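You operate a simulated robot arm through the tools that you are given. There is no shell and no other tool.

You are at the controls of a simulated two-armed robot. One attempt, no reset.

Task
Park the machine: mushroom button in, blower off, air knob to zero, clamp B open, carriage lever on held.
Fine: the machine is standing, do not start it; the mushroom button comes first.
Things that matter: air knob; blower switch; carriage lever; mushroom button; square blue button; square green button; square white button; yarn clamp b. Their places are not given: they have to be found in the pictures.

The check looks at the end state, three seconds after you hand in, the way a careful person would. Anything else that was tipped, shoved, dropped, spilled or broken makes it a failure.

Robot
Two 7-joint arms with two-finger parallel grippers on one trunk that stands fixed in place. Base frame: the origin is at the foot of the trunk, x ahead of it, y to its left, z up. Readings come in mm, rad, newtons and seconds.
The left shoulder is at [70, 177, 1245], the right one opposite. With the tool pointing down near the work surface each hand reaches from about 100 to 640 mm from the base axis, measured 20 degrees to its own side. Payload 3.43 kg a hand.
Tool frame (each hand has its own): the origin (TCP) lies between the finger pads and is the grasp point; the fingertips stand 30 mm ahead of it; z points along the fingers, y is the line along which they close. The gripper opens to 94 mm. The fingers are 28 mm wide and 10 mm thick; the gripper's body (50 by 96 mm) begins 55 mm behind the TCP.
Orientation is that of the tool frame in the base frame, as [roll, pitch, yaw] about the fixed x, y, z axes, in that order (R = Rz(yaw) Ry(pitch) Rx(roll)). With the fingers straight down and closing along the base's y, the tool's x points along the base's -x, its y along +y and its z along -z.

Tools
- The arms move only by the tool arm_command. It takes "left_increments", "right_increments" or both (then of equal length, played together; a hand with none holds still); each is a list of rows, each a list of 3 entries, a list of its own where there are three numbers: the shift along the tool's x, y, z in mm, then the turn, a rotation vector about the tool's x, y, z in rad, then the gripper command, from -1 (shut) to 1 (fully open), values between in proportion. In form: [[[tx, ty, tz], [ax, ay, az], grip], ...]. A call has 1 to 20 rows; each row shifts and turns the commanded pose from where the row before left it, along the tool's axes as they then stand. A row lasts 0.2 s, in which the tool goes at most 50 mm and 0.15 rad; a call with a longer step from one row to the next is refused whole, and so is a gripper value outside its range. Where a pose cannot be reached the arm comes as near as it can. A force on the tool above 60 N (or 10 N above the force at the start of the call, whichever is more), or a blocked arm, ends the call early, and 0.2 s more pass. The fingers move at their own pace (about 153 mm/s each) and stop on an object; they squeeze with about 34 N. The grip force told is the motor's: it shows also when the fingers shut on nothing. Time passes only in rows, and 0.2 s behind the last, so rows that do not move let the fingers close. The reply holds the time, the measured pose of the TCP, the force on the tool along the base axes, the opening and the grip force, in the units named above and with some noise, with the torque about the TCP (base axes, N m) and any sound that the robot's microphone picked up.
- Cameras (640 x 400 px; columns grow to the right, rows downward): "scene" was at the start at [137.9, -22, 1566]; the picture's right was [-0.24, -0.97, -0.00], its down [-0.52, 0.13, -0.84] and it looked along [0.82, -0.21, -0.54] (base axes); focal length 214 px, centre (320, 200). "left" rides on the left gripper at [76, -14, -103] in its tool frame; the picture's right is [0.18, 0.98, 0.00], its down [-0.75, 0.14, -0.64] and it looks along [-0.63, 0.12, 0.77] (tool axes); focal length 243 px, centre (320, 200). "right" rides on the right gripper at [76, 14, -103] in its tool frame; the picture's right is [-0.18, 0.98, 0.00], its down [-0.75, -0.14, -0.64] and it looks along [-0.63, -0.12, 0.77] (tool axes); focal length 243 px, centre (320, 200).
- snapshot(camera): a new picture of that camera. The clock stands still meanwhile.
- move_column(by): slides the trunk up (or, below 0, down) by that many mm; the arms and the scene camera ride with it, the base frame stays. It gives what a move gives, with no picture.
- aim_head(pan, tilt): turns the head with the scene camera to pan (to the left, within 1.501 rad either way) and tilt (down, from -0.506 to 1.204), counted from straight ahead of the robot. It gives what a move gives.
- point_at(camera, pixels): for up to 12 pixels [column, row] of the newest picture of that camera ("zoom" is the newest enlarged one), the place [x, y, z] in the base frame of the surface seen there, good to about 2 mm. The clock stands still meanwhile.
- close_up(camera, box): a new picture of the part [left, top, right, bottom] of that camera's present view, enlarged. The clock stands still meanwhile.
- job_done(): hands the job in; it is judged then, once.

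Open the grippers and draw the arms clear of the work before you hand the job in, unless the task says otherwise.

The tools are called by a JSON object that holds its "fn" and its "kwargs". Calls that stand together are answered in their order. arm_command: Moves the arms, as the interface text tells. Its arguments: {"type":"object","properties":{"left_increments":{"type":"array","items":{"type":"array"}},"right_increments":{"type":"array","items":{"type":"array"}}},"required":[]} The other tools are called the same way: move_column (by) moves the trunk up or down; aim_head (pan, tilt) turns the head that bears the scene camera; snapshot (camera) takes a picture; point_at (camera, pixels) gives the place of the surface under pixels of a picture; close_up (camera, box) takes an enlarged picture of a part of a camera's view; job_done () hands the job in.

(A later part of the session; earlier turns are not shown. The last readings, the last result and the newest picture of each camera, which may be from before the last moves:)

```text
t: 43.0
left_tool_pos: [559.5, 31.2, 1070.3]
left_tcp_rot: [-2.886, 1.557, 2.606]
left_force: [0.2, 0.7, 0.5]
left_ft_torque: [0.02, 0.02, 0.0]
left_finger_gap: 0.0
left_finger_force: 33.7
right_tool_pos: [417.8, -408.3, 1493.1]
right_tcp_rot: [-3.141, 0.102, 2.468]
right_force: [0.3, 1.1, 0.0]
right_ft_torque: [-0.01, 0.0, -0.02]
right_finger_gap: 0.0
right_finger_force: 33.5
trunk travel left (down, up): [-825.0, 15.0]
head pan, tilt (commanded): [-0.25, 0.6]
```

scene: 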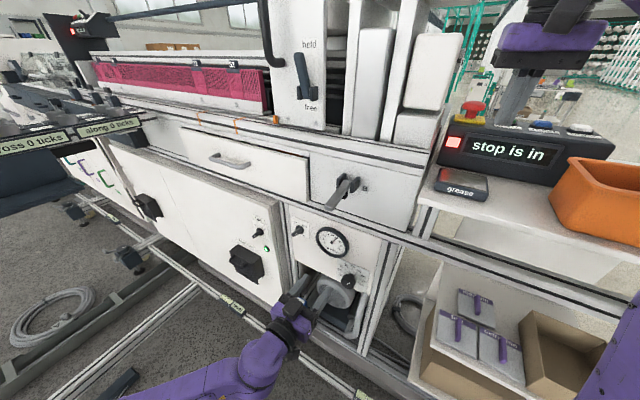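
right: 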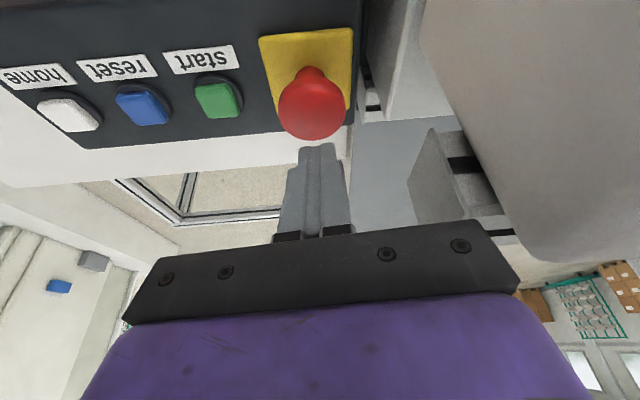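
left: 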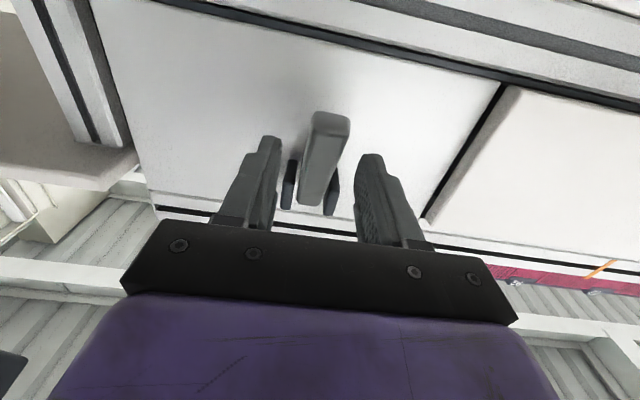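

Next, the right hand goes outward away from the machine and down, still tool-down, then squares up.

{"fn": "arm_command", "kwargs": {"right_increments": [[[24.2, 3.7, 36.3], [0, 0, 0], -1], [[24.2, 3.7, 36.3], [0, 0, 0], -1], [[24.2, 3.7, 36.3], [0, 0, 0], -1], [[24.2, 3.7, 36.3], [0, 0, 0], -1], [[24.2, 3.7, 36.3], [0, 0, 0], -1], [[0, 0, 0], [0, 0.1, 0], -1], [[0, 0, 0], [0, 0, 0.112], -1]]}}

{"fn": "snapshot", "kwargs": {"camera": "scene"}}

```text
t: 44.6
left_tool_pos: [561.6, 30.8, 1070.6]
left_tcp_rot: [-2.877, 1.557, 2.614]
left_force: [0.1, 0.2, 0.1]
left_ft_torque: [-0.02, 0.0, 0.01]
left_finger_gap: 0.0
left_finger_force: 33.3
right_tool_pos: [391.1, -379.8, 1418.3]
right_tcp_rot: [-3.14, 0.003, 2.356]
right_force: [-0.9, -0.4, 0.1]
right_ft_torque: [-0.03, -0.02, -0.02]
right_finger_gap: 0.0
right_finger_force: 32.7
right hand out of reach, approached as far as the arm can: row 3, 4, 5
trunk travel left (down, up): [-825.0, 15.0]
head pan, tilt (commanded): [-0.25, 0.6]
```

```text
taken
```

scene: 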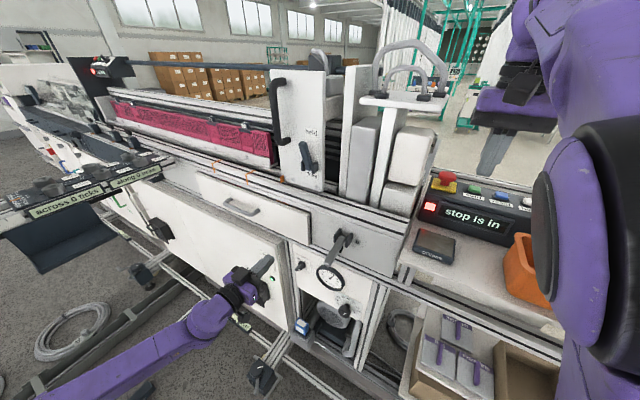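

The right arm is folding with its elbow up near the head. I check where the elbow is before going on.

{"fn": "point_at", "kwargs": {"camera": "scene", "pixels": [[545, 240], [620, 200], [620, 300], [580, 350], [600, 60], [520, 90], [500, 150], [560, 20]]}}

{"fn": "aim_head", "kwargs": {"pan": -0.7, "tilt": 0.4}}

{"fn": "snapshot", "kwargs": {"camera": "scene"}}

```text
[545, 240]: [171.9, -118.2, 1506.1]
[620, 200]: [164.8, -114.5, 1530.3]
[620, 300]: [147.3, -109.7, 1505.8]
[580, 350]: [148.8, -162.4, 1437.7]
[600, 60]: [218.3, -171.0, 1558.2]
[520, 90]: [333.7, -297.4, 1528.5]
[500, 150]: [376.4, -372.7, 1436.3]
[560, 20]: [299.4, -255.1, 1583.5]
```

```text
t: 45.5
left_tool_pos: [561.5, 30.9, 1070.2]
left_tcp_rot: [-2.887, 1.558, 2.601]
left_force: [-0.5, 0.1, 0.8]
left_ft_torque: [-0.02, 0.02, 0.01]
left_finger_gap: 0.1
left_finger_force: 33.1
right_tool_pos: [389.7, -380.4, 1418.5]
right_tcp_rot: [3.141, 0.003, 2.358]
right_force: [-0.1, -0.1, -0.5]
right_ft_torque: [-0.01, 0.01, 0.01]
right_finger_gap: 0.2
right_finger_force: 33.0
trunk travel left (down, up): [-825.0, 15.0]
head pan, tilt (commanded): [-0.7, 0.4]
```

```text
taken
```

scene: 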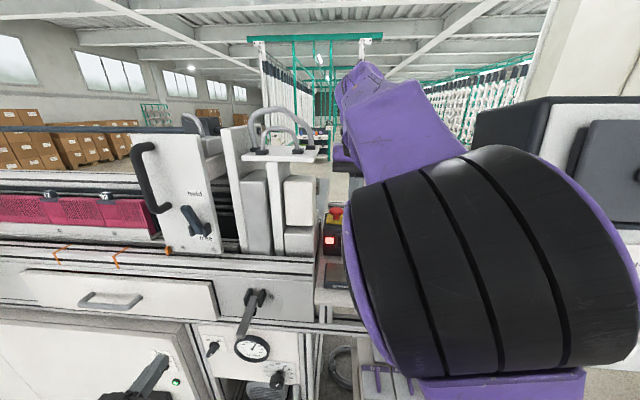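

The right elbow is close to the head in this posture, so I return the right hand to its previous extended spot and will use the left arm with a down-tilted tool instead.

{"fn": "arm_command", "kwargs": {"right_increments": [[[-36.3, 2.4, -27.7], [0, 0, 0], -1], [[-36.3, 2.4, -27.7], [0, 0, 0], -1], [[-36.3, 2.4, -27.7], [0, 0, 0], -1]]}}

{"fn": "aim_head", "kwargs": {"pan": -0.25, "tilt": 0.65}}

{"fn": "arm_command", "kwargs": {"left_increments": [[[0, 0, 0], [0, 0.14, 0], 0.2], [[0, 0, 0], [0, 0.14, 0], 0.2], [[0, 0, 0], [0, 0.14, 0], 0.2], [[0, 0, 0], [0, 0.14, 0], 0.2], [[0, 0, 0], [0, 0.14, 0], 0.2], [[0, 0, 0], [0, 0.14, 0], 0.2], [[0, 0, 0], [0, 0.13, 0], 0.2]]}}

{"fn": "snapshot", "kwargs": {"camera": "scene"}}

```text
t: 46.3
left_tool_pos: [562.6, 28.9, 1070.3]
left_tcp_rot: [-2.934, 1.554, 2.558]
left_force: [0.5, 0.2, 0.6]
left_ft_torque: [-0.05, -0.01, 0.01]
left_finger_gap: 0.0
left_finger_force: 33.3
right_tool_pos: [458.9, -443.9, 1485.0]
right_tcp_rot: [3.139, 0.001, 2.356]
right_force: [0.2, 0.2, -0.4]
right_ft_torque: [0.03, 0.01, 0.0]
right_finger_gap: 0.2
right_finger_force: 32.8
right hand out of reach, approached as far as the arm can: row 3
trunk travel left (down, up): [-825.0, 15.0]
head pan, tilt (commanded): [-0.7, 0.4]
```

```text
t: 47.2
left_tool_pos: [560.9, 32.0, 1070.4]
left_tcp_rot: [-2.877, 1.556, 2.611]
left_force: [-0.6, -0.5, -0.3]
left_ft_torque: [0.0, 0.03, 0.0]
left_finger_gap: 0.1
left_finger_force: 32.9
right_tool_pos: [456.7, -441.2, 1486.1]
right_tcp_rot: [3.139, 0.005, 2.356]
right_force: [-0.1, 0.3, 0.4]
right_ft_torque: [-0.03, 0.02, 0.0]
right_finger_gap: 0.1
right_finger_force: 33.2
trunk travel left (down, up): [-825.0, 15.0]
head pan, tilt (commanded): [-0.25, 0.649]
```

```text
t: 48.8
left_tool_pos: [561.1, 29.5, 1071.4]
left_tcp_rot: [-3.138, 0.585, 2.35]
left_force: [0.6, 0.3, -0.2]
left_ft_torque: [-0.02, 0.0, -0.02]
left_finger_gap: 56.3
left_finger_force: 0.0
right_tool_pos: [458.1, -442.4, 1484.9]
right_tcp_rot: [3.138, 0.003, 2.357]
right_force: [0.4, -0.7, -0.3]
right_ft_torque: [0.03, -0.01, 0.0]
right_finger_gap: 0.0
right_finger_force: 32.9
trunk travel left (down, up): [-825.0, 15.0]
head pan, tilt (commanded): [-0.25, 0.649]
```

```text
taken
```

scene: 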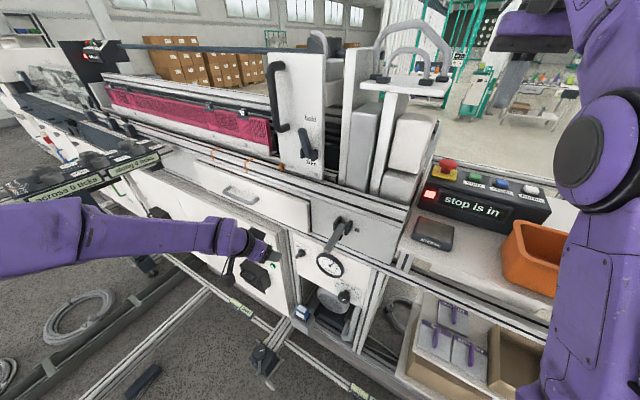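

Tool tilt is 0.585 rad from vertical. I raise the hand, then move it over the clamp lever.

{"fn": "arm_command", "kwargs": {"left_increments": [[[-20, 0, -30.3], [0, 0, 0], 0.2], [[-20, 0, -30.3], [0, 0, 0], 0.2], [[-20, 0, -30.3], [0, 0, 0], 0.2], [[-16.7, -32, 11], [0, 0, 0], 0.2], [[-16.7, -32, 11], [0, 0, 0], 0.2], [[-16.7, -32, 11], [0, 0, 0], 0.2], [[-16.7, -32, 11], [0, 0, 0], 0.2], [[-16.7, -32, 11], [0, 0, 0], 0.2]]}}

{"fn": "snapshot", "kwargs": {"camera": "scene"}}

{"fn": "snapshot", "kwargs": {"camera": "left"}}

```text
t: 50.6
left_tool_pos: [518.3, -155.1, 1178.2]
left_tcp_rot: [-3.137, 0.584, 2.35]
left_force: [0.2, -0.4, -0.6]
left_ft_torque: [0.07, 0.04, 0.01]
left_finger_gap: 56.5
left_finger_force: 0.0
right_tool_pos: [457.6, -443.4, 1485.6]
right_tcp_rot: [3.14, 0.002, 2.356]
right_force: [-0.6, 0.4, -0.2]
right_ft_torque: [0.04, -0.01, 0.0]
right_finger_gap: 0.0
right_finger_force: 33.3
trunk travel left (down, up): [-825.0, 15.0]
head pan, tilt (commanded): [-0.25, 0.649]
```

```text
taken
```

scene: 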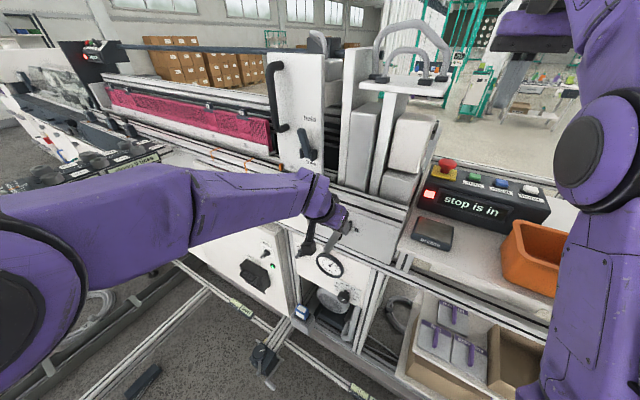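

```text
taken
```

left: 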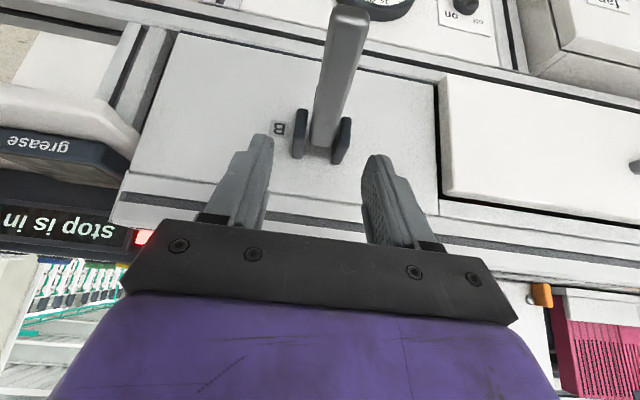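

Over the lever now (lever at (335,80)–(320,150) between the fingers). I descend straight down so the fingers straddle it.

{"fn": "arm_command", "kwargs": {"left_increments": [[[14.7, 1, 22.2], [0, 0, 0], 0.2], [[14.7, 1, 22.2], [0, 0, 0], 0.2], [[14.7, 0.5, 22.2], [0, 0, 0], 0.2]]}}

{"fn": "close_up", "kwargs": {"camera": "scene", "box": [280, 180, 400, 280]}}

{"fn": "snapshot", "kwargs": {"camera": "left"}}

```text
t: 51.4
left_tool_pos: [544.5, -140.7, 1121.0]
left_tcp_rot: [-3.115, 0.607, 2.372]
left_force: [-1.3, -0.7, 4.8]
left_ft_torque: [-0.14, 0.04, -0.01]
left_finger_gap: 57.1
left_finger_force: 0.1
left hand out of reach, approached as far as the arm can: row 2, 3
right_tool_pos: [457.4, -441.1, 1486.5]
right_tcp_rot: [3.14, 0.006, 2.356]
right_force: [0.6, 0.2, -0.1]
right_ft_torque: [-0.01, 0.0, 0.01]
right_finger_gap: 0.0
right_finger_force: 33.2
trunk travel left (down, up): [-825.0, 15.0]
head pan, tilt (commanded): [-0.25, 0.649]
```

```text
4.00 times, centred on (340, 230) of scene
```

zoom: 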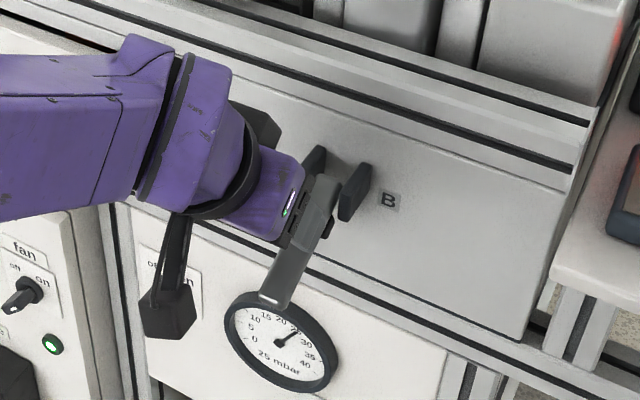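

```text
taken
```

left: 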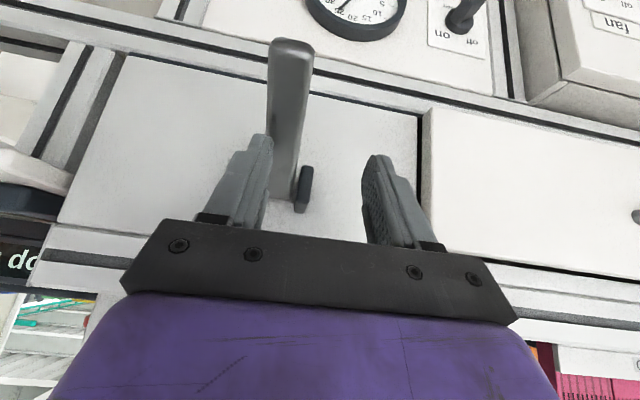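

The arm sheered sideways near its limit and one finger is above the lever; I go straight up again and re-centre. Then I'll lower the trunk, which should put the arm in a better range.

{"fn": "arm_command", "kwargs": {"left_increments": [[[-23.8, 0, -34.2], [0, 0, 0], 0.2], [[-23.8, 0, -34.2], [0, 0, 0], 0.2], [[-23.8, -8, -34.2], [0, 0, 0], 0.2], [[-23.8, -9, -34.2], [0, 0, 0], 0.2], [[-23.8, -9, -34.2], [0, 0, 0], 0.2]]}}

{"fn": "close_up", "kwargs": {"camera": "scene", "box": [280, 180, 400, 280]}}

```text
t: 52.6
left_tool_pos: [521.9, -165.6, 1314.7]
left_tcp_rot: [-3.139, 0.586, 2.351]
left_force: [0.1, -0.8, -0.2]
left_ft_torque: [0.02, 0.02, -0.02]
left_finger_gap: 56.0
left_finger_force: 0.1
right_tool_pos: [457.0, -442.2, 1487.1]
right_tcp_rot: [3.139, 0.005, 2.356]
right_force: [-0.1, 0.0, 0.2]
right_ft_torque: [0.03, -0.01, -0.02]
right_finger_gap: 0.0
right_finger_force: 32.8
trunk travel left (down, up): [-825.0, 15.0]
head pan, tilt (commanded): [-0.25, 0.649]
```

```text
4.00 times, centred on (340, 230) of scene
```

zoom: 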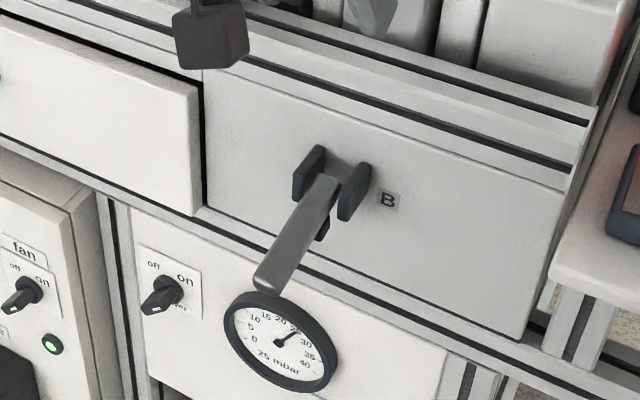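

The lever is undisturbed. I enlarge the clamp to see its mechanism.

{"fn": "close_up", "kwargs": {"camera": "scene", "box": [325, 205, 375, 260]}}

{"fn": "snapshot", "kwargs": {"camera": "left"}}

{"fn": "point_at", "kwargs": {"camera": "scene", "pixels": [[330, 243], [335, 233], [340, 223], [343, 218], [341, 229], [327, 250]]}}

```text
7.27 times, centred on (350, 232) of scene
```

zoom: 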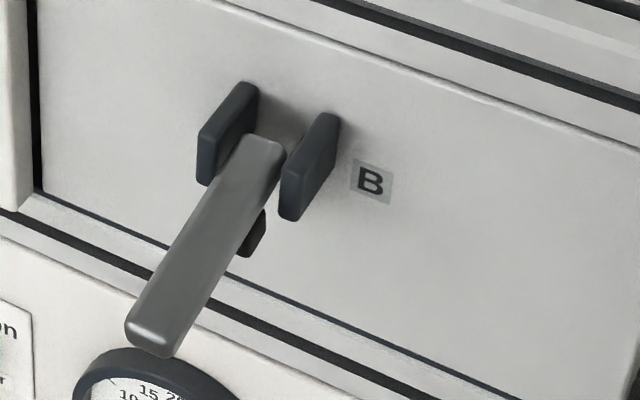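

```text
taken
```

left: 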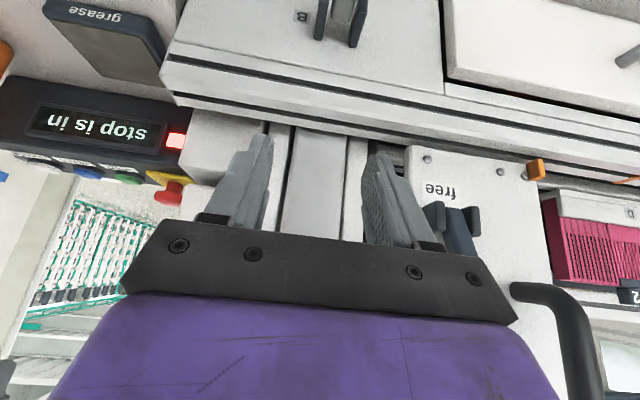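

```text
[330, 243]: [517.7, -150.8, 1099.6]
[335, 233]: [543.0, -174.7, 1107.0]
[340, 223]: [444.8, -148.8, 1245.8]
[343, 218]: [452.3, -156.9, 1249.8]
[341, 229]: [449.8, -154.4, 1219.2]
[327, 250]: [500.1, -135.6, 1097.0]
```

A dark pad sits on the panel below the pivot, so lever-down pinches (closed) and lifting opens. I now lower the trunk by 150 mm, which brings the left hand to z≈1165 above the lever.

{"fn": "move_column", "kwargs": {"by": -150}}

{"fn": "snapshot", "kwargs": {"camera": "scene"}}

{"fn": "snapshot", "kwargs": {"camera": "left"}}

```text
t: 54.3
left_tool_pos: [524.1, -165.7, 1164.9]
left_tcp_rot: [-3.138, 0.586, 2.352]
left_force: [-0.2, -0.5, -0.3]
left_ft_torque: [-0.05, 0.02, -0.02]
left_finger_gap: 56.5
left_finger_force: 0.1
right_tool_pos: [457.5, -441.9, 1335.6]
right_tcp_rot: [3.141, 0.005, 2.356]
right_force: [0.3, -0.4, -1.3]
right_ft_torque: [-0.02, 0.0, -0.03]
right_finger_gap: 0.2
right_finger_force: 33.6
trunk travel left (down, up): [-675.0, 165.0]
head pan, tilt (commanded): [-0.25, 0.649]
```

```text
taken
```

scene: 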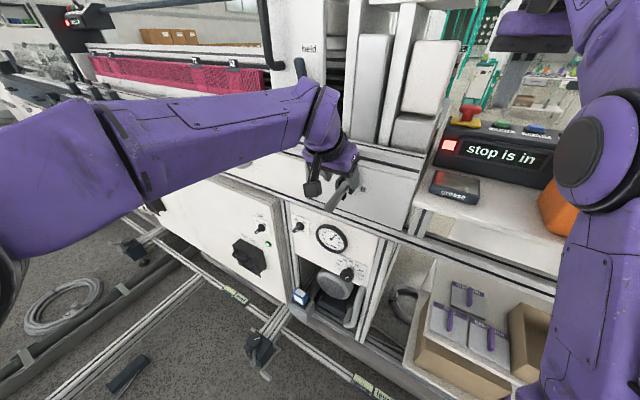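

```text
taken
```

left: 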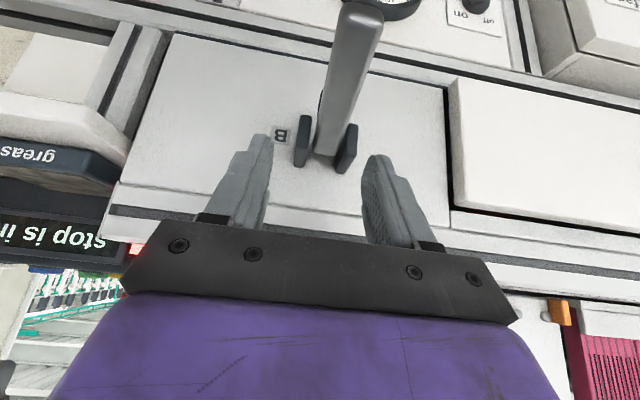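

TCP is at u=253, n=-488; I shift to u=260, n=-477 and descend so the fingers straddle the lever.

{"fn": "arm_command", "kwargs": {"left_increments": [[[8.3, 6.5, -5.5], [0, 0, 0], 0.2], [[12.3, 0, 18.6], [0, 0, 0], 0.2], [[12.3, 0, 18.6], [0, 0, 0], 0.2], [[12.3, 0, 18.6], [0, 0, 0], 0.2]]}}

{"fn": "close_up", "kwargs": {"camera": "scene", "box": [280, 140, 400, 240]}}

{"fn": "snapshot", "kwargs": {"camera": "left"}}

```text
t: 55.3
left_tool_pos: [522.4, -154.3, 1098.3]
left_tcp_rot: [-3.138, 0.587, 2.35]
left_force: [-0.4, 0.2, 0.7]
left_ft_torque: [0.01, -0.04, 0.02]
left_finger_gap: 56.5
left_finger_force: 0.1
right_tool_pos: [458.8, -441.5, 1336.0]
right_tcp_rot: [3.141, 0.007, 2.357]
right_force: [0.4, -0.4, -0.1]
right_ft_torque: [0.0, 0.03, 0.04]
right_finger_gap: 0.0
right_finger_force: 33.2
trunk travel left (down, up): [-675.0, 165.0]
head pan, tilt (commanded): [-0.25, 0.649]
```

```text
4.00 times, centred on (340, 190) of scene
```

zoom: 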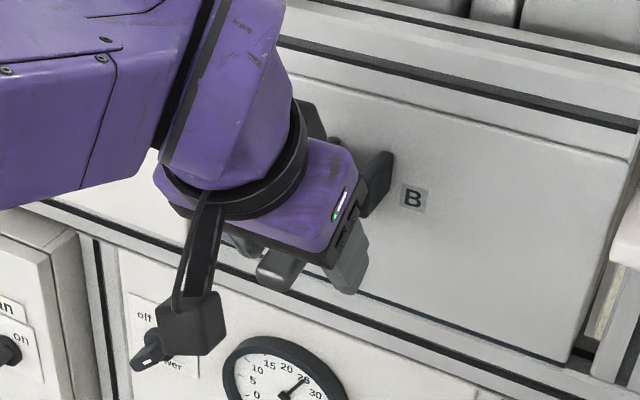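

```text
taken
```

left: 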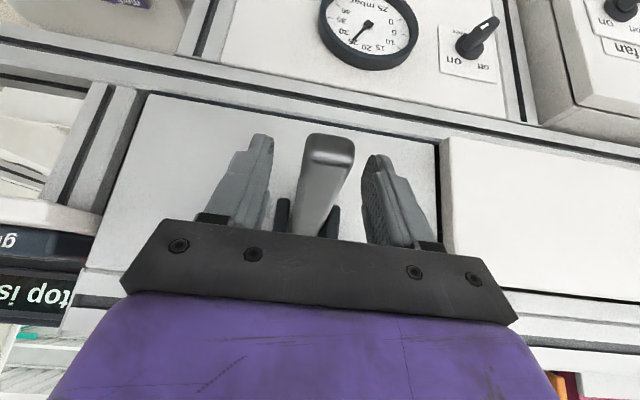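

The fingers straddle the lever cleanly. I close on it and lift along the arc (first 20°).

{"fn": "arm_command", "kwargs": {"left_increments": [[[0, 0, 0], [0, 0, 0], -1], [[0, 0, 0], [0, 0, 0], -1], [[0, 0, 0], [0, 0, 0], -1], [[-5.6, 0, -10.2], [0, 0, 0], -1], [[-7.2, 0, -9.1], [0, 0, 0], -1]]}}

{"fn": "snapshot", "kwargs": {"camera": "left"}}

```text
t: 56.5
left_tool_pos: [523.7, -156.3, 1114.2]
left_tcp_rot: [-3.135, 0.576, 2.352]
left_force: [-0.2, -0.4, -33.9]
left_ft_torque: [0.47, 0.24, 1.08]
left_finger_gap: 21.7
left_finger_force: 45.1
right_tool_pos: [461.3, -442.7, 1333.9]
right_tcp_rot: [-3.14, 0.003, 2.357]
right_force: [0.0, -0.1, 0.7]
right_ft_torque: [0.02, 0.02, -0.02]
right_finger_gap: 0.1
right_finger_force: 33.1
trunk travel left (down, up): [-675.0, 165.0]
head pan, tilt (commanded): [-0.25, 0.649]
```

```text
taken
```

left: 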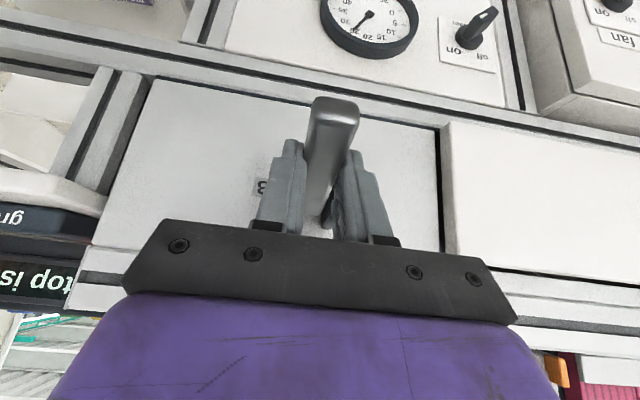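

The force rose to 34 N while the lever did not follow (its tip slid to (335,105) relative to the fingers), suggesting the lever is at its upper stop. I release, raise the hand and measure the lever.

{"fn": "arm_command", "kwargs": {"left_increments": [[[0, 0, 0], [0, 0, 0], 0.2], [[0, 0, 0], [0, 0, 0], 0.2], [[-17, 0, -25], [0, 0, 0], 0.2], [[-22, 0, -33], [0, 0, 0], 0.2], [[-22, 0, -33], [0, 0, 0], 0.2], [[-22, 20, -33], [0, 0, 0], 0.2]]}}

{"fn": "close_up", "kwargs": {"camera": "scene", "box": [280, 140, 400, 240]}}

{"fn": "snapshot", "kwargs": {"camera": "scene"}}

```text
t: 57.9
left_tool_pos: [535.7, -142.4, 1268.8]
left_tcp_rot: [-3.136, 0.588, 2.354]
left_force: [0.4, 0.8, 0.5]
left_ft_torque: [-0.02, -0.03, -0.02]
left_finger_gap: 56.5
left_finger_force: 0.1
right_tool_pos: [457.5, -440.6, 1335.5]
right_tcp_rot: [3.141, 0.007, 2.357]
right_force: [-0.5, 0.2, 0.2]
right_ft_torque: [-0.02, 0.01, 0.01]
right_finger_gap: 0.0
right_finger_force: 32.4
trunk travel left (down, up): [-675.0, 165.0]
head pan, tilt (commanded): [-0.25, 0.649]
```

```text
4.00 times, centred on (340, 190) of scene
```

zoom: 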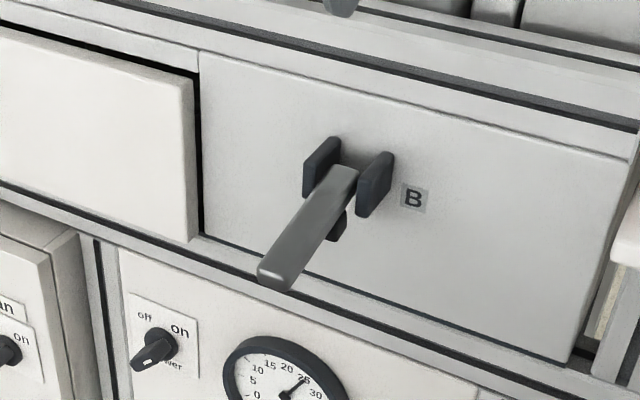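

```text
taken
```

scene: 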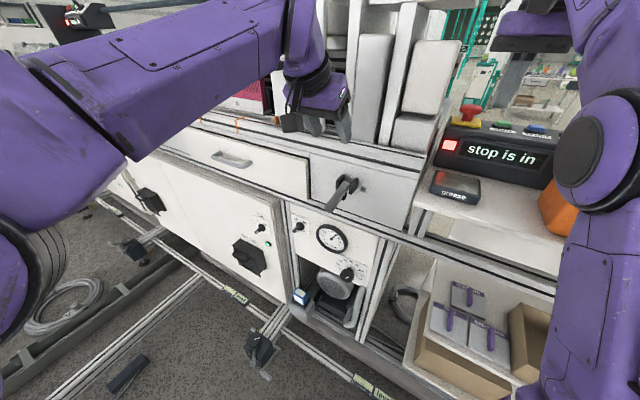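

Now I measure the lever's top edge to get its angle.

{"fn": "point_at", "kwargs": {"camera": "scene", "pixels": [[328, 206], [332, 200], [336, 194], [340, 188], [344, 183], [326, 209]]}}

{"fn": "close_up", "kwargs": {"camera": "scene", "box": [315, 165, 375, 225]}}

{"fn": "snapshot", "kwargs": {"camera": "left"}}

```text
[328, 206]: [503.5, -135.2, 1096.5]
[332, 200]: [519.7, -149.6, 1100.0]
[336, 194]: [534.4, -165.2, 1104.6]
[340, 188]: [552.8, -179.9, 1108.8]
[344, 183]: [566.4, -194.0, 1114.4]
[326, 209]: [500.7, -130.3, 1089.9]
```

```text
6.67 times, centred on (345, 195) of scene
```

zoom: 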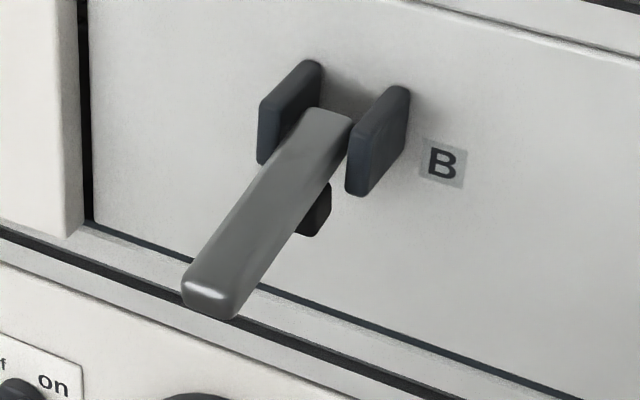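

```text
taken
```

left: 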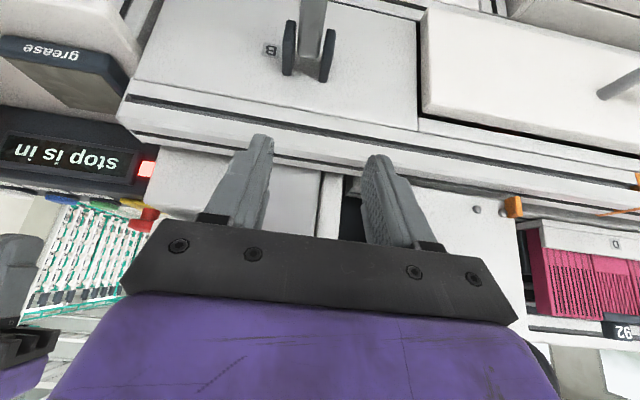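

The lever top edge still measures ~79° from hanging (n -452→-538, z 1096→1114), and 34 N did not move it further, so it rests at its open stop. Next come the blower switch and air knob: I move the left hand outward and to the left, then pitch it level again.

{"fn": "arm_command", "kwargs": {"left_increments": [[[27.8, 0, -18.4], [0, 0, 0], -1], [[27.8, 0, -18.4], [0, 0, 0], -1], [[27.8, 0, -18.4], [0, 0, 0], -1], [[8.3, 35.5, 12.5], [0, 0, 0], -1], [[8.3, 35.5, 12.5], [0, 0, 0], -1], [[8.3, 35.5, 12.5], [0, 0, 0], -1], [[8.3, 35.5, 12.5], [0, 0, 0], -1]]}}

{"fn": "arm_command", "kwargs": {"left_increments": [[[0, 0, 0], [0, -0.14, 0], -1], [[0, 0, 0], [0, -0.14, 0], -1], [[0, 0, 0], [0, -0.14, 0], -1], [[0, 0, 0], [0, -0.14, 0], -1], [[0, 0, 0], [0, -0.14, 0], -1], [[0, 0, 0], [0, -0.14, 0], -1], [[0, 0, 0], [0, -0.14, 0], -1]]}}

{"fn": "snapshot", "kwargs": {"camera": "scene"}}

```text
t: 59.5
left_tool_pos: [566.5, 33.1, 1209.3]
left_tcp_rot: [-3.133, 0.585, 2.352]
left_force: [0.2, 0.8, -0.6]
left_ft_torque: [-0.02, 0.0, -0.02]
left_finger_gap: 0.0
left_finger_force: 33.6
right_tool_pos: [459.3, -440.3, 1336.0]
right_tcp_rot: [-3.139, 0.006, 2.354]
right_force: [0.9, -0.5, -0.5]
right_ft_torque: [-0.02, 0.03, -0.01]
right_finger_gap: 0.0
right_finger_force: 32.4
trunk travel left (down, up): [-675.0, 165.0]
head pan, tilt (commanded): [-0.25, 0.649]
```

```text
t: 61.1
left_tool_pos: [567.6, 30.9, 1207.3]
left_tcp_rot: [-1.964, 1.565, -2.755]
left_force: [0.3, 0.3, -0.1]
left_ft_torque: [0.01, 0.01, -0.04]
left_finger_gap: 0.0
left_finger_force: 32.7
right_tool_pos: [458.0, -440.1, 1336.3]
right_tcp_rot: [3.141, 0.006, 2.355]
right_force: [0.0, 0.0, 1.4]
right_ft_torque: [-0.01, 0.03, 0.03]
right_finger_gap: 0.0
right_finger_force: 32.9
trunk travel left (down, up): [-675.0, 165.0]
head pan, tilt (commanded): [-0.25, 0.649]
```

```text
taken
```

scene: 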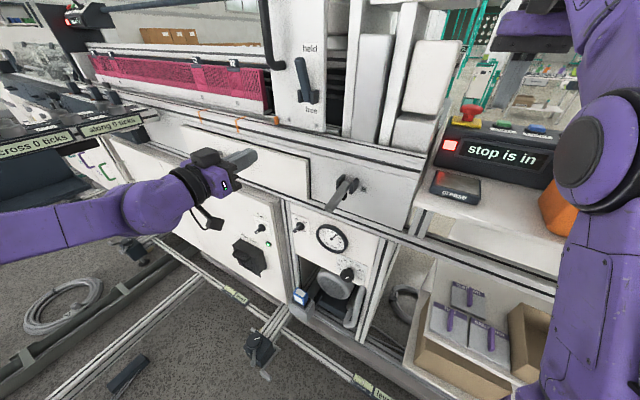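

The tool is level again. I enlarge the gauge panel from this lower viewpoint to read the switch and knob.

{"fn": "close_up", "kwargs": {"camera": "scene", "box": [285, 205, 365, 290]}}

{"fn": "close_up", "kwargs": {"camera": "scene", "box": [285, 205, 325, 245]}}

{"fn": "close_up", "kwargs": {"camera": "scene", "box": [325, 250, 370, 295]}}

```text
4.71 times, centred on (325, 248) of scene
```

zoom: 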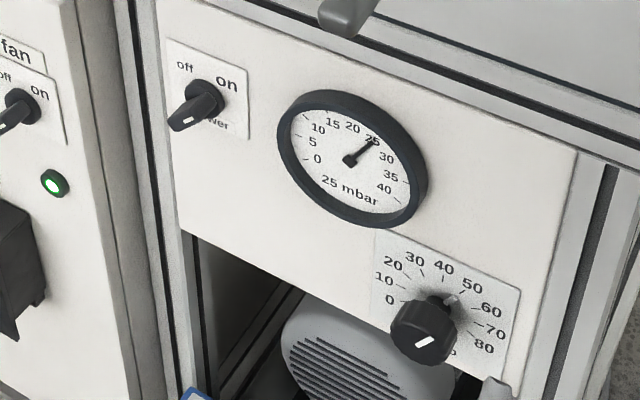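

```text
10.00 times, centred on (305, 225) of scene
```

zoom: 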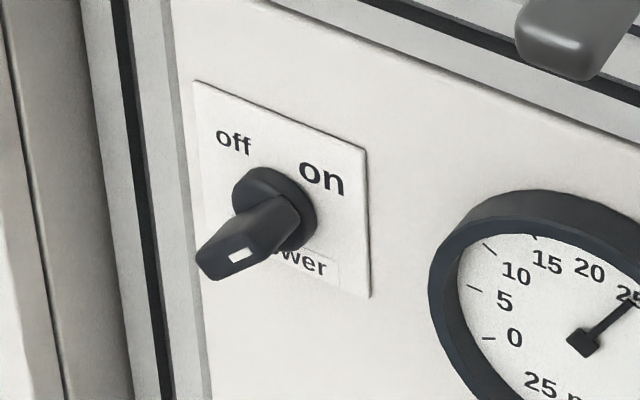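

```text
8.89 times, centred on (348, 272) of scene
```

zoom: 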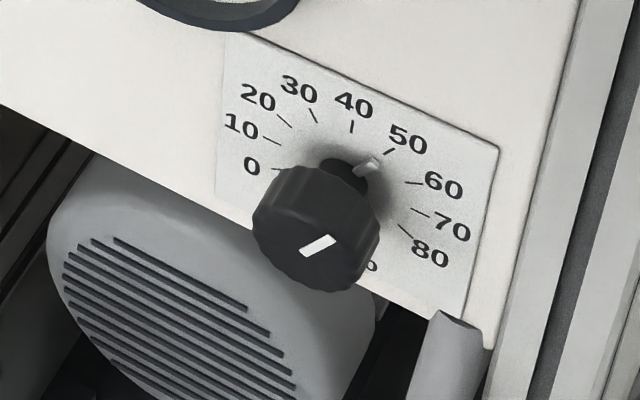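

The switch mark points to "on" (45° right of up; "off" is 45° left of up) and the knob's pointer sits near 50. I measure the switch handle and panel points precisely.

{"fn": "close_up", "kwargs": {"camera": "scene", "box": [285, 205, 325, 245]}}

{"fn": "point_at", "kwargs": {"camera": "zoom", "pixels": [[238, 255], [215, 268], [265, 215], [250, 230], [285, 235], [262, 178], [233, 140], [322, 177], [300, 262], [220, 200], [340, 250], [262, 255]]}}

```text
10.00 times, centred on (305, 225) of scene
```

zoom: 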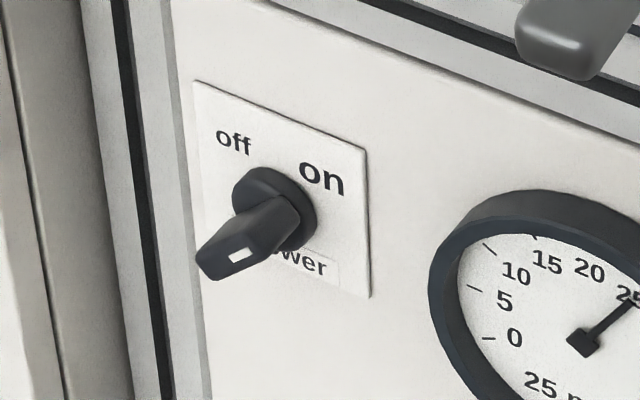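

```text
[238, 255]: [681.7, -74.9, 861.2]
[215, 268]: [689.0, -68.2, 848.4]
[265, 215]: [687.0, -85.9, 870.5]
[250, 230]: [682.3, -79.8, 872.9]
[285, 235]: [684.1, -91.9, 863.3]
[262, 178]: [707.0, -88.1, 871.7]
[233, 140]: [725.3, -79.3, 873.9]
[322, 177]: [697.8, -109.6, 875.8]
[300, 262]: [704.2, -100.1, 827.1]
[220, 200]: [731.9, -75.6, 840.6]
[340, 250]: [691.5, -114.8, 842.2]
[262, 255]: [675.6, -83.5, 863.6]
```

The switch axis comes out near u=436, z=855 with the handle 34 mm proud, pointing to "on". I check the structures just left of it (posts and fan cabinet) for clearance.

{"fn": "point_at", "kwargs": {"camera": "zoom", "pixels": [[15, 200], [50, 200], [75, 200], [110, 200], [135, 200], [170, 200], [195, 90], [368, 155], [205, 300], [368, 295], [500, 200], [430, 250]]}}

{"fn": "close_up", "kwargs": {"camera": "scene", "box": [325, 250, 370, 295]}}

{"fn": "point_at", "kwargs": {"camera": "zoom", "pixels": [[318, 245], [305, 252], [330, 238], [370, 165], [278, 170], [351, 127], [388, 152], [404, 230], [270, 215], [375, 245], [310, 180], [330, 285]]}}

```text
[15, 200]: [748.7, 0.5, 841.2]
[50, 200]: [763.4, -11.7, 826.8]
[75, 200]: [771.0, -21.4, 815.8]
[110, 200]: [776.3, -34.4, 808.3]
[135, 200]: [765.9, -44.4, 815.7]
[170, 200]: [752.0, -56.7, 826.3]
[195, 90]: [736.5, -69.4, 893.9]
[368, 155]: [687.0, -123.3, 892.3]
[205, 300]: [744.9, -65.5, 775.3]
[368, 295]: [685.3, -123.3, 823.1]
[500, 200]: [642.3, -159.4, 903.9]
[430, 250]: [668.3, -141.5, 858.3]
```

```text
8.89 times, centred on (348, 272) of scene
```

zoom: 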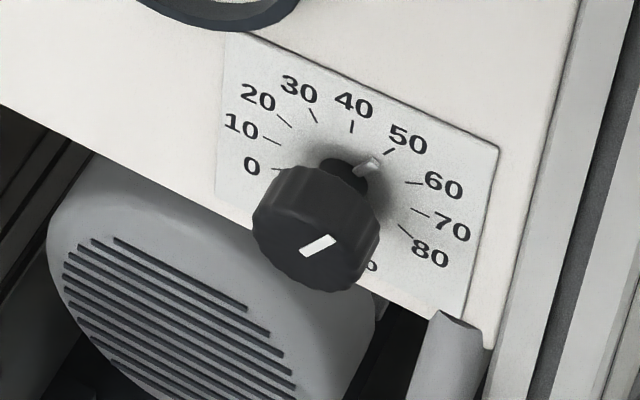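

```text
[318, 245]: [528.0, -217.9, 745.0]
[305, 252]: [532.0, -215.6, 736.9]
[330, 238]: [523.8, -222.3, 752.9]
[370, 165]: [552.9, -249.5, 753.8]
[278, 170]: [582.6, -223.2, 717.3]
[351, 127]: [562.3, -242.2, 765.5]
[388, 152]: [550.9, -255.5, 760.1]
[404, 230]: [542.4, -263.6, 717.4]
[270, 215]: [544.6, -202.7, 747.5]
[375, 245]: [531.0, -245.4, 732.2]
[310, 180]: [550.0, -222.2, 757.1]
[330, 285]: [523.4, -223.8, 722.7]
```

Neighbours: post at u≥490 (n=-573) and the fan cabinet side at u=530, so the switch is reachable at u=436. The knob axis is u≈226, z≈733, ±120° dial, pointer at about 50. I lower the left hand to the switch height, staying well in front.

{"fn": "arm_command", "kwargs": {"left_increments": [[[44, 1.6, 0], [0, 0, 0], 0], [[44, 1.6, 0], [0, 0, 0], 0], [[44, 1.6, 0], [0, 0, 0], 0], [[44, 1.6, 0], [0, 0, 0], 0], [[44, 1.6, 0], [0, 0, 0], 0], [[44, 1.6, 0], [0, 0, 0], 0], [[44, 1.6, 0], [0, 0, 0], 0], [[44, 1.6, 0], [0, 0, 0], 0]]}}

{"fn": "snapshot", "kwargs": {"camera": "left"}}

{"fn": "snapshot", "kwargs": {"camera": "scene"}}

```text
t: 62.9
left_tool_pos: [574.4, 40.5, 855.8]
left_tcp_rot: [-2.381, 1.565, 3.11]
left_force: [0.2, 0.7, -0.8]
left_ft_torque: [-0.03, -0.06, -0.02]
left_finger_gap: 47.0
left_finger_force: 0.0
right_tool_pos: [457.3, -441.3, 1335.6]
right_tcp_rot: [-3.142, 0.003, 2.355]
right_force: [0.6, 0.8, 0.2]
right_ft_torque: [-0.01, -0.02, -0.02]
right_finger_gap: 0.0
right_finger_force: 32.9
trunk travel left (down, up): [-675.0, 165.0]
head pan, tilt (commanded): [-0.25, 0.649]
```

```text
taken
```

left: 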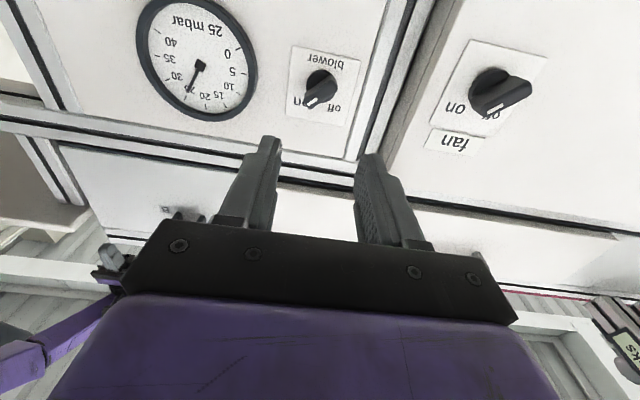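

```text
taken
```

scene: 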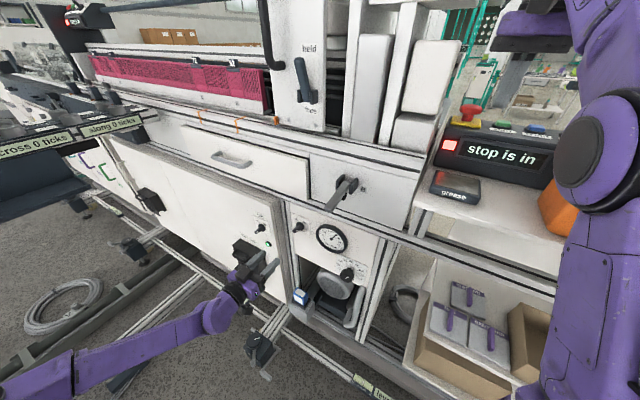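

The left camera now clearly shows the "blower" plate at (322,85) and the separate "fan" switch at (495,90). I enlarge the blower switch.

{"fn": "close_up", "kwargs": {"camera": "left", "box": [280, 40, 370, 140]}}

{"fn": "point_at", "kwargs": {"camera": "zoom", "pixels": [[295, 220], [285, 235], [310, 200], [260, 250], [330, 180], [310, 170], [340, 230], [250, 215], [290, 190], [325, 215]]}}

```text
4.00 times, centred on (325, 90) of left
```

zoom: 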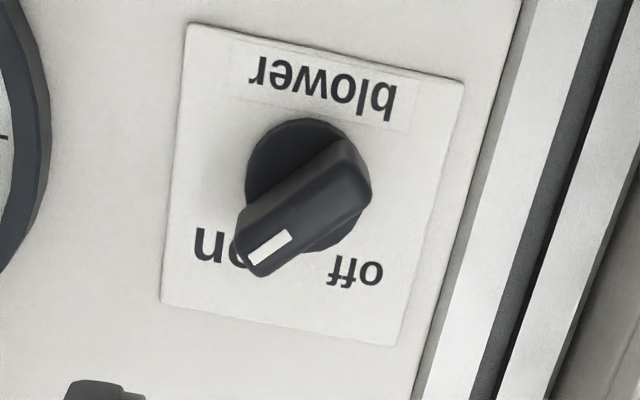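

```text
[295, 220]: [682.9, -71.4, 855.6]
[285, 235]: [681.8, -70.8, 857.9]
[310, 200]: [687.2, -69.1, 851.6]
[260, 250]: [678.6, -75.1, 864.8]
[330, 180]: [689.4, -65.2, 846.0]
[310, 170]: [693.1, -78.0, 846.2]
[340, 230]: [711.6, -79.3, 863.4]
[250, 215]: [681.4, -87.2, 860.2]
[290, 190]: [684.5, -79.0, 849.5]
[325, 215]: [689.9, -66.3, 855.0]
```

The blower handle points to "on" about 38–40° right of vertical; axis at u≈435, z≈854. I roll the tool by +0.70 rad to align the fingers across the handle, then advance part way.

{"fn": "arm_command", "kwargs": {"left_increments": [[[0, 0, 0], [0, 0, 0.14], 0], [[0, 0, 0], [0, 0, 0.14], 0], [[0, 0, 0], [0, 0, 0.14], 0], [[0, 0, 0], [0, 0, 0.14], 0], [[0, 0, 0], [0, 0, 0.14], 0], [[0, 0, 35], [0, 0, 0], 0], [[0, 0, 35], [0, 0, 0], 0]]}}

{"fn": "snapshot", "kwargs": {"camera": "left"}}

{"fn": "close_up", "kwargs": {"camera": "scene", "box": [225, 190, 345, 290]}}

```text
t: 64.5
left_tool_pos: [622.4, -12.3, 855.4]
left_tcp_rot: [1.58, 0.873, 0.783]
left_force: [0.3, 0.8, -0.4]
left_ft_torque: [0.01, 0.01, 0.02]
left_finger_gap: 47.2
left_finger_force: 0.1
right_tool_pos: [457.7, -443.3, 1335.5]
right_tcp_rot: [3.141, 0.002, 2.356]
right_force: [0.2, 0.8, -0.7]
right_ft_torque: [0.01, 0.01, 0.02]
right_finger_gap: 0.0
right_finger_force: 33.1
trunk travel left (down, up): [-675.0, 165.0]
head pan, tilt (commanded): [-0.25, 0.649]
```

```text
taken
```

left: 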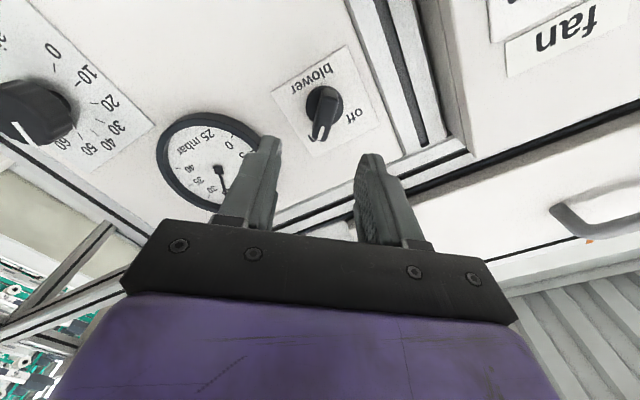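

```text
4.00 times, centred on (285, 240) of scene
```

zoom: 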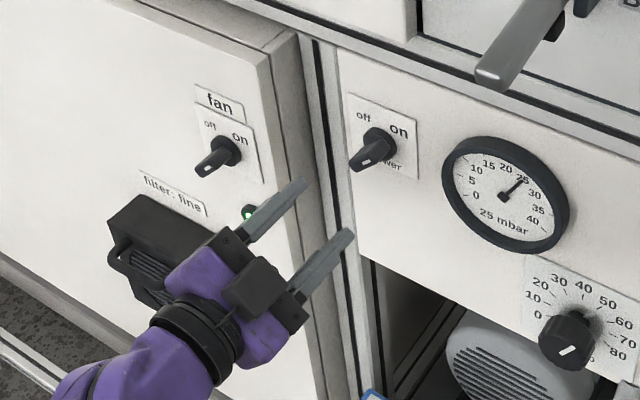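

Aligned: the handle at (323,115) points along the fingers' midline. I check the filter box's protrusion near the wrist before advancing further.

{"fn": "point_at", "kwargs": {"camera": "scene", "pixels": [[240, 243], [235, 255], [245, 250], [253, 247], [256, 230], [258, 243], [262, 228]]}}

```text
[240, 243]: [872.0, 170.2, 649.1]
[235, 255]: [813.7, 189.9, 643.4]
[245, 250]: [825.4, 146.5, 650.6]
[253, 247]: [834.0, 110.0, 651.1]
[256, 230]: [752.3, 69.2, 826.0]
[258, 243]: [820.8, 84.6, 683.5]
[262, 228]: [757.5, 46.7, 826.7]
```

The filter box and fan switch are well clear (u≥580). I shift 3 mm and advance so the fingers flank the blower handle.

{"fn": "arm_command", "kwargs": {"left_increments": [[[1.0, 1.2, 26], [0, 0, 0], 0], [[0.9, 1.1, 26], [0, 0, 0], 0], [[0, 0, 24], [0, 0, 0], 0], [[0, 0, 0], [0, 0, 0], 0]]}}

{"fn": "snapshot", "kwargs": {"camera": "left"}}

{"fn": "close_up", "kwargs": {"camera": "scene", "box": [265, 200, 345, 260]}}

```text
t: 65.5
left_tool_pos: [679.6, -63.0, 857.0]
left_tcp_rot: [1.576, 0.875, 0.782]
left_force: [-0.7, 0.3, 0.8]
left_ft_torque: [-0.01, -0.01, 0.0]
left_finger_gap: 47.1
left_finger_force: 0.0
right_tool_pos: [458.2, -442.0, 1335.6]
right_tcp_rot: [3.139, 0.005, 2.356]
right_force: [0.0, -0.7, 0.2]
right_ft_torque: [0.01, -0.01, 0.02]
right_finger_gap: 0.3
right_finger_force: 33.0
trunk travel left (down, up): [-675.0, 165.0]
head pan, tilt (commanded): [-0.25, 0.649]
```

```text
taken
```

left: 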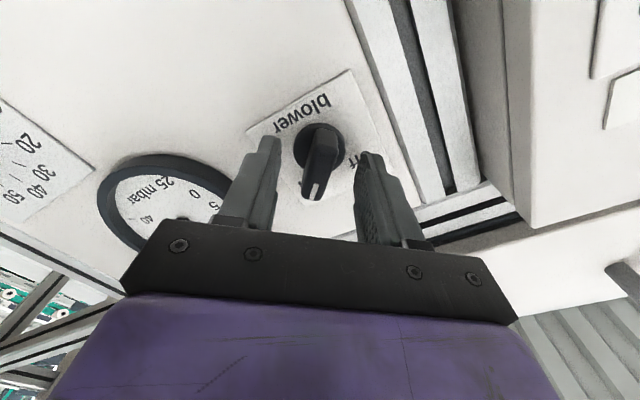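

```text
6.67 times, centred on (305, 230) of scene
```

zoom: 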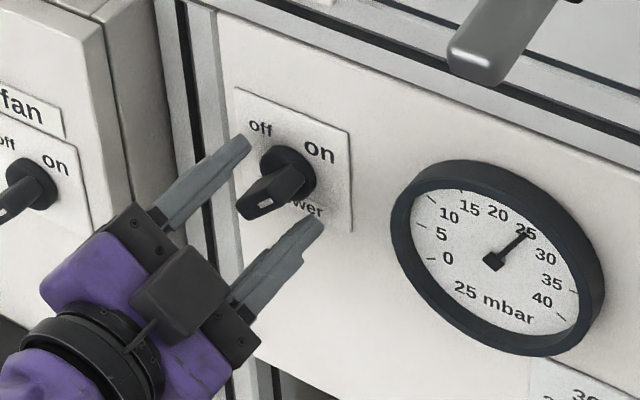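

The fingers flank the handle on both sides. I close on it gently.

{"fn": "arm_command", "kwargs": {"left_increments": [[[0, 0, 0], [0, 0, 0], -0.5], [[0, 0, 0], [0, 0, 0], -1], [[0, 0, 0], [0, 0, 0], -1]]}}

{"fn": "snapshot", "kwargs": {"camera": "left"}}

```text
t: 66.3
left_tool_pos: [678.3, -65.1, 856.4]
left_tcp_rot: [1.578, 0.875, 0.781]
left_force: [-2.3, -1.8, -3.2]
left_ft_torque: [-0.61, -0.66, 0.4]
left_finger_gap: 13.9
left_finger_force: 45.5
right_tool_pos: [456.9, -442.1, 1336.8]
right_tcp_rot: [3.14, 0.006, 2.357]
right_force: [0.4, 0.0, -0.3]
right_ft_torque: [-0.03, -0.01, -0.02]
right_finger_gap: 0.3
right_finger_force: 33.2
trunk travel left (down, up): [-675.0, 165.0]
head pan, tilt (commanded): [-0.25, 0.649]
```

```text
taken
```

left: 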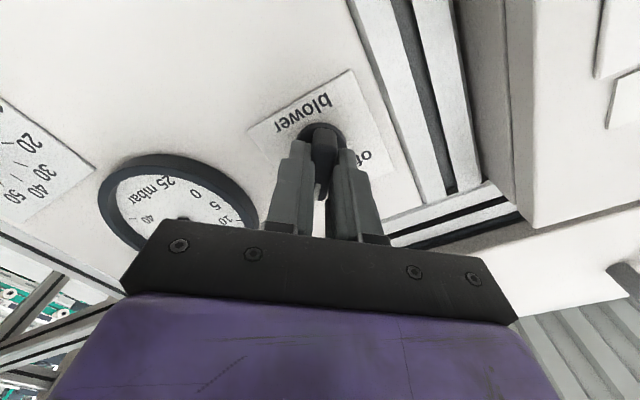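

Handle held (gap 13.9 mm). I turn counter-clockwise (toward "off") by 0.7 rad first.

{"fn": "arm_command", "kwargs": {"left_increments": [[[0, 0, 0], [0, 0, -0.14], -1], [[0, 0, 0], [0, 0, -0.14], -1], [[0, 0, 0], [0, 0, -0.14], -1], [[0, 0, 0], [0, 0, -0.14], -1], [[0, 0, 0], [0, 0, -0.14], -1]]}}

{"fn": "snapshot", "kwargs": {"camera": "left"}}

```text
t: 67.5
left_tool_pos: [679.6, -62.8, 856.5]
left_tcp_rot: [-2.246, 1.563, -3.039]
left_force: [1.0, -9.3, -4.4]
left_ft_torque: [-0.83, -0.87, 0.84]
left_finger_gap: 13.9
left_finger_force: 45.3
right_tool_pos: [458.1, -442.7, 1335.5]
right_tcp_rot: [3.141, 0.003, 2.354]
right_force: [-0.4, -0.5, -0.5]
right_ft_torque: [0.01, -0.02, 0.01]
right_finger_gap: 0.0
right_finger_force: 32.8
trunk travel left (down, up): [-675.0, 165.0]
head pan, tilt (commanded): [-0.25, 0.649]
heard: click
```

```text
taken
```

left: 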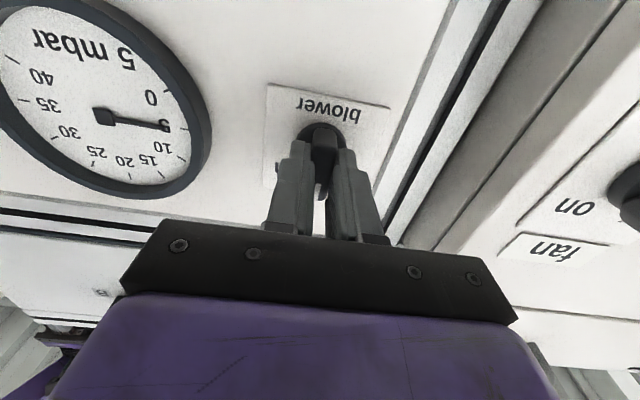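

A click was heard and the gauge is falling (5 mbar). I continue turning to the "off" position.

{"fn": "arm_command", "kwargs": {"left_increments": [[[0, 0, 0], [0, 0, -0.14], -1], [[0, 0, 0], [0, 0, -0.14], -1], [[0, 0, 0], [0, 0, -0.14], -1], [[0, 0, 0], [0, 0, -0.14], -1], [[0, 0, 0], [0, 0, -0.14], -1]]}}

{"fn": "snapshot", "kwargs": {"camera": "left"}}

```text
t: 68.7
left_tool_pos: [674.2, -52.5, 863.1]
left_tcp_rot: [-1.671, 0.954, -2.43]
left_force: [-12.5, -32.9, -4.4]
left_ft_torque: [-0.01, 0.4, -1.59]
left_finger_gap: 14.2
left_finger_force: 44.9
left hand out of reach, approached as far as the arm can: row 1, 2
right_tool_pos: [456.5, -449.8, 1334.5]
right_tcp_rot: [3.135, 0.0, 2.358]
right_force: [0.7, 0.9, 0.4]
right_ft_torque: [0.04, -0.02, 0.01]
right_finger_gap: 0.1
right_finger_force: 33.2
trunk travel left (down, up): [-675.0, 165.0]
head pan, tilt (commanded): [-0.25, 0.649]
```

```text
taken
```

left: 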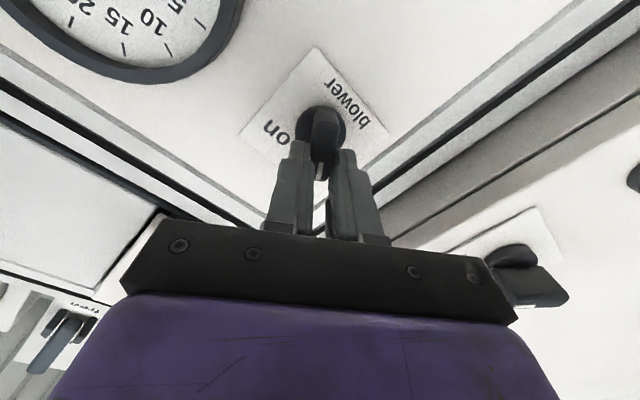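

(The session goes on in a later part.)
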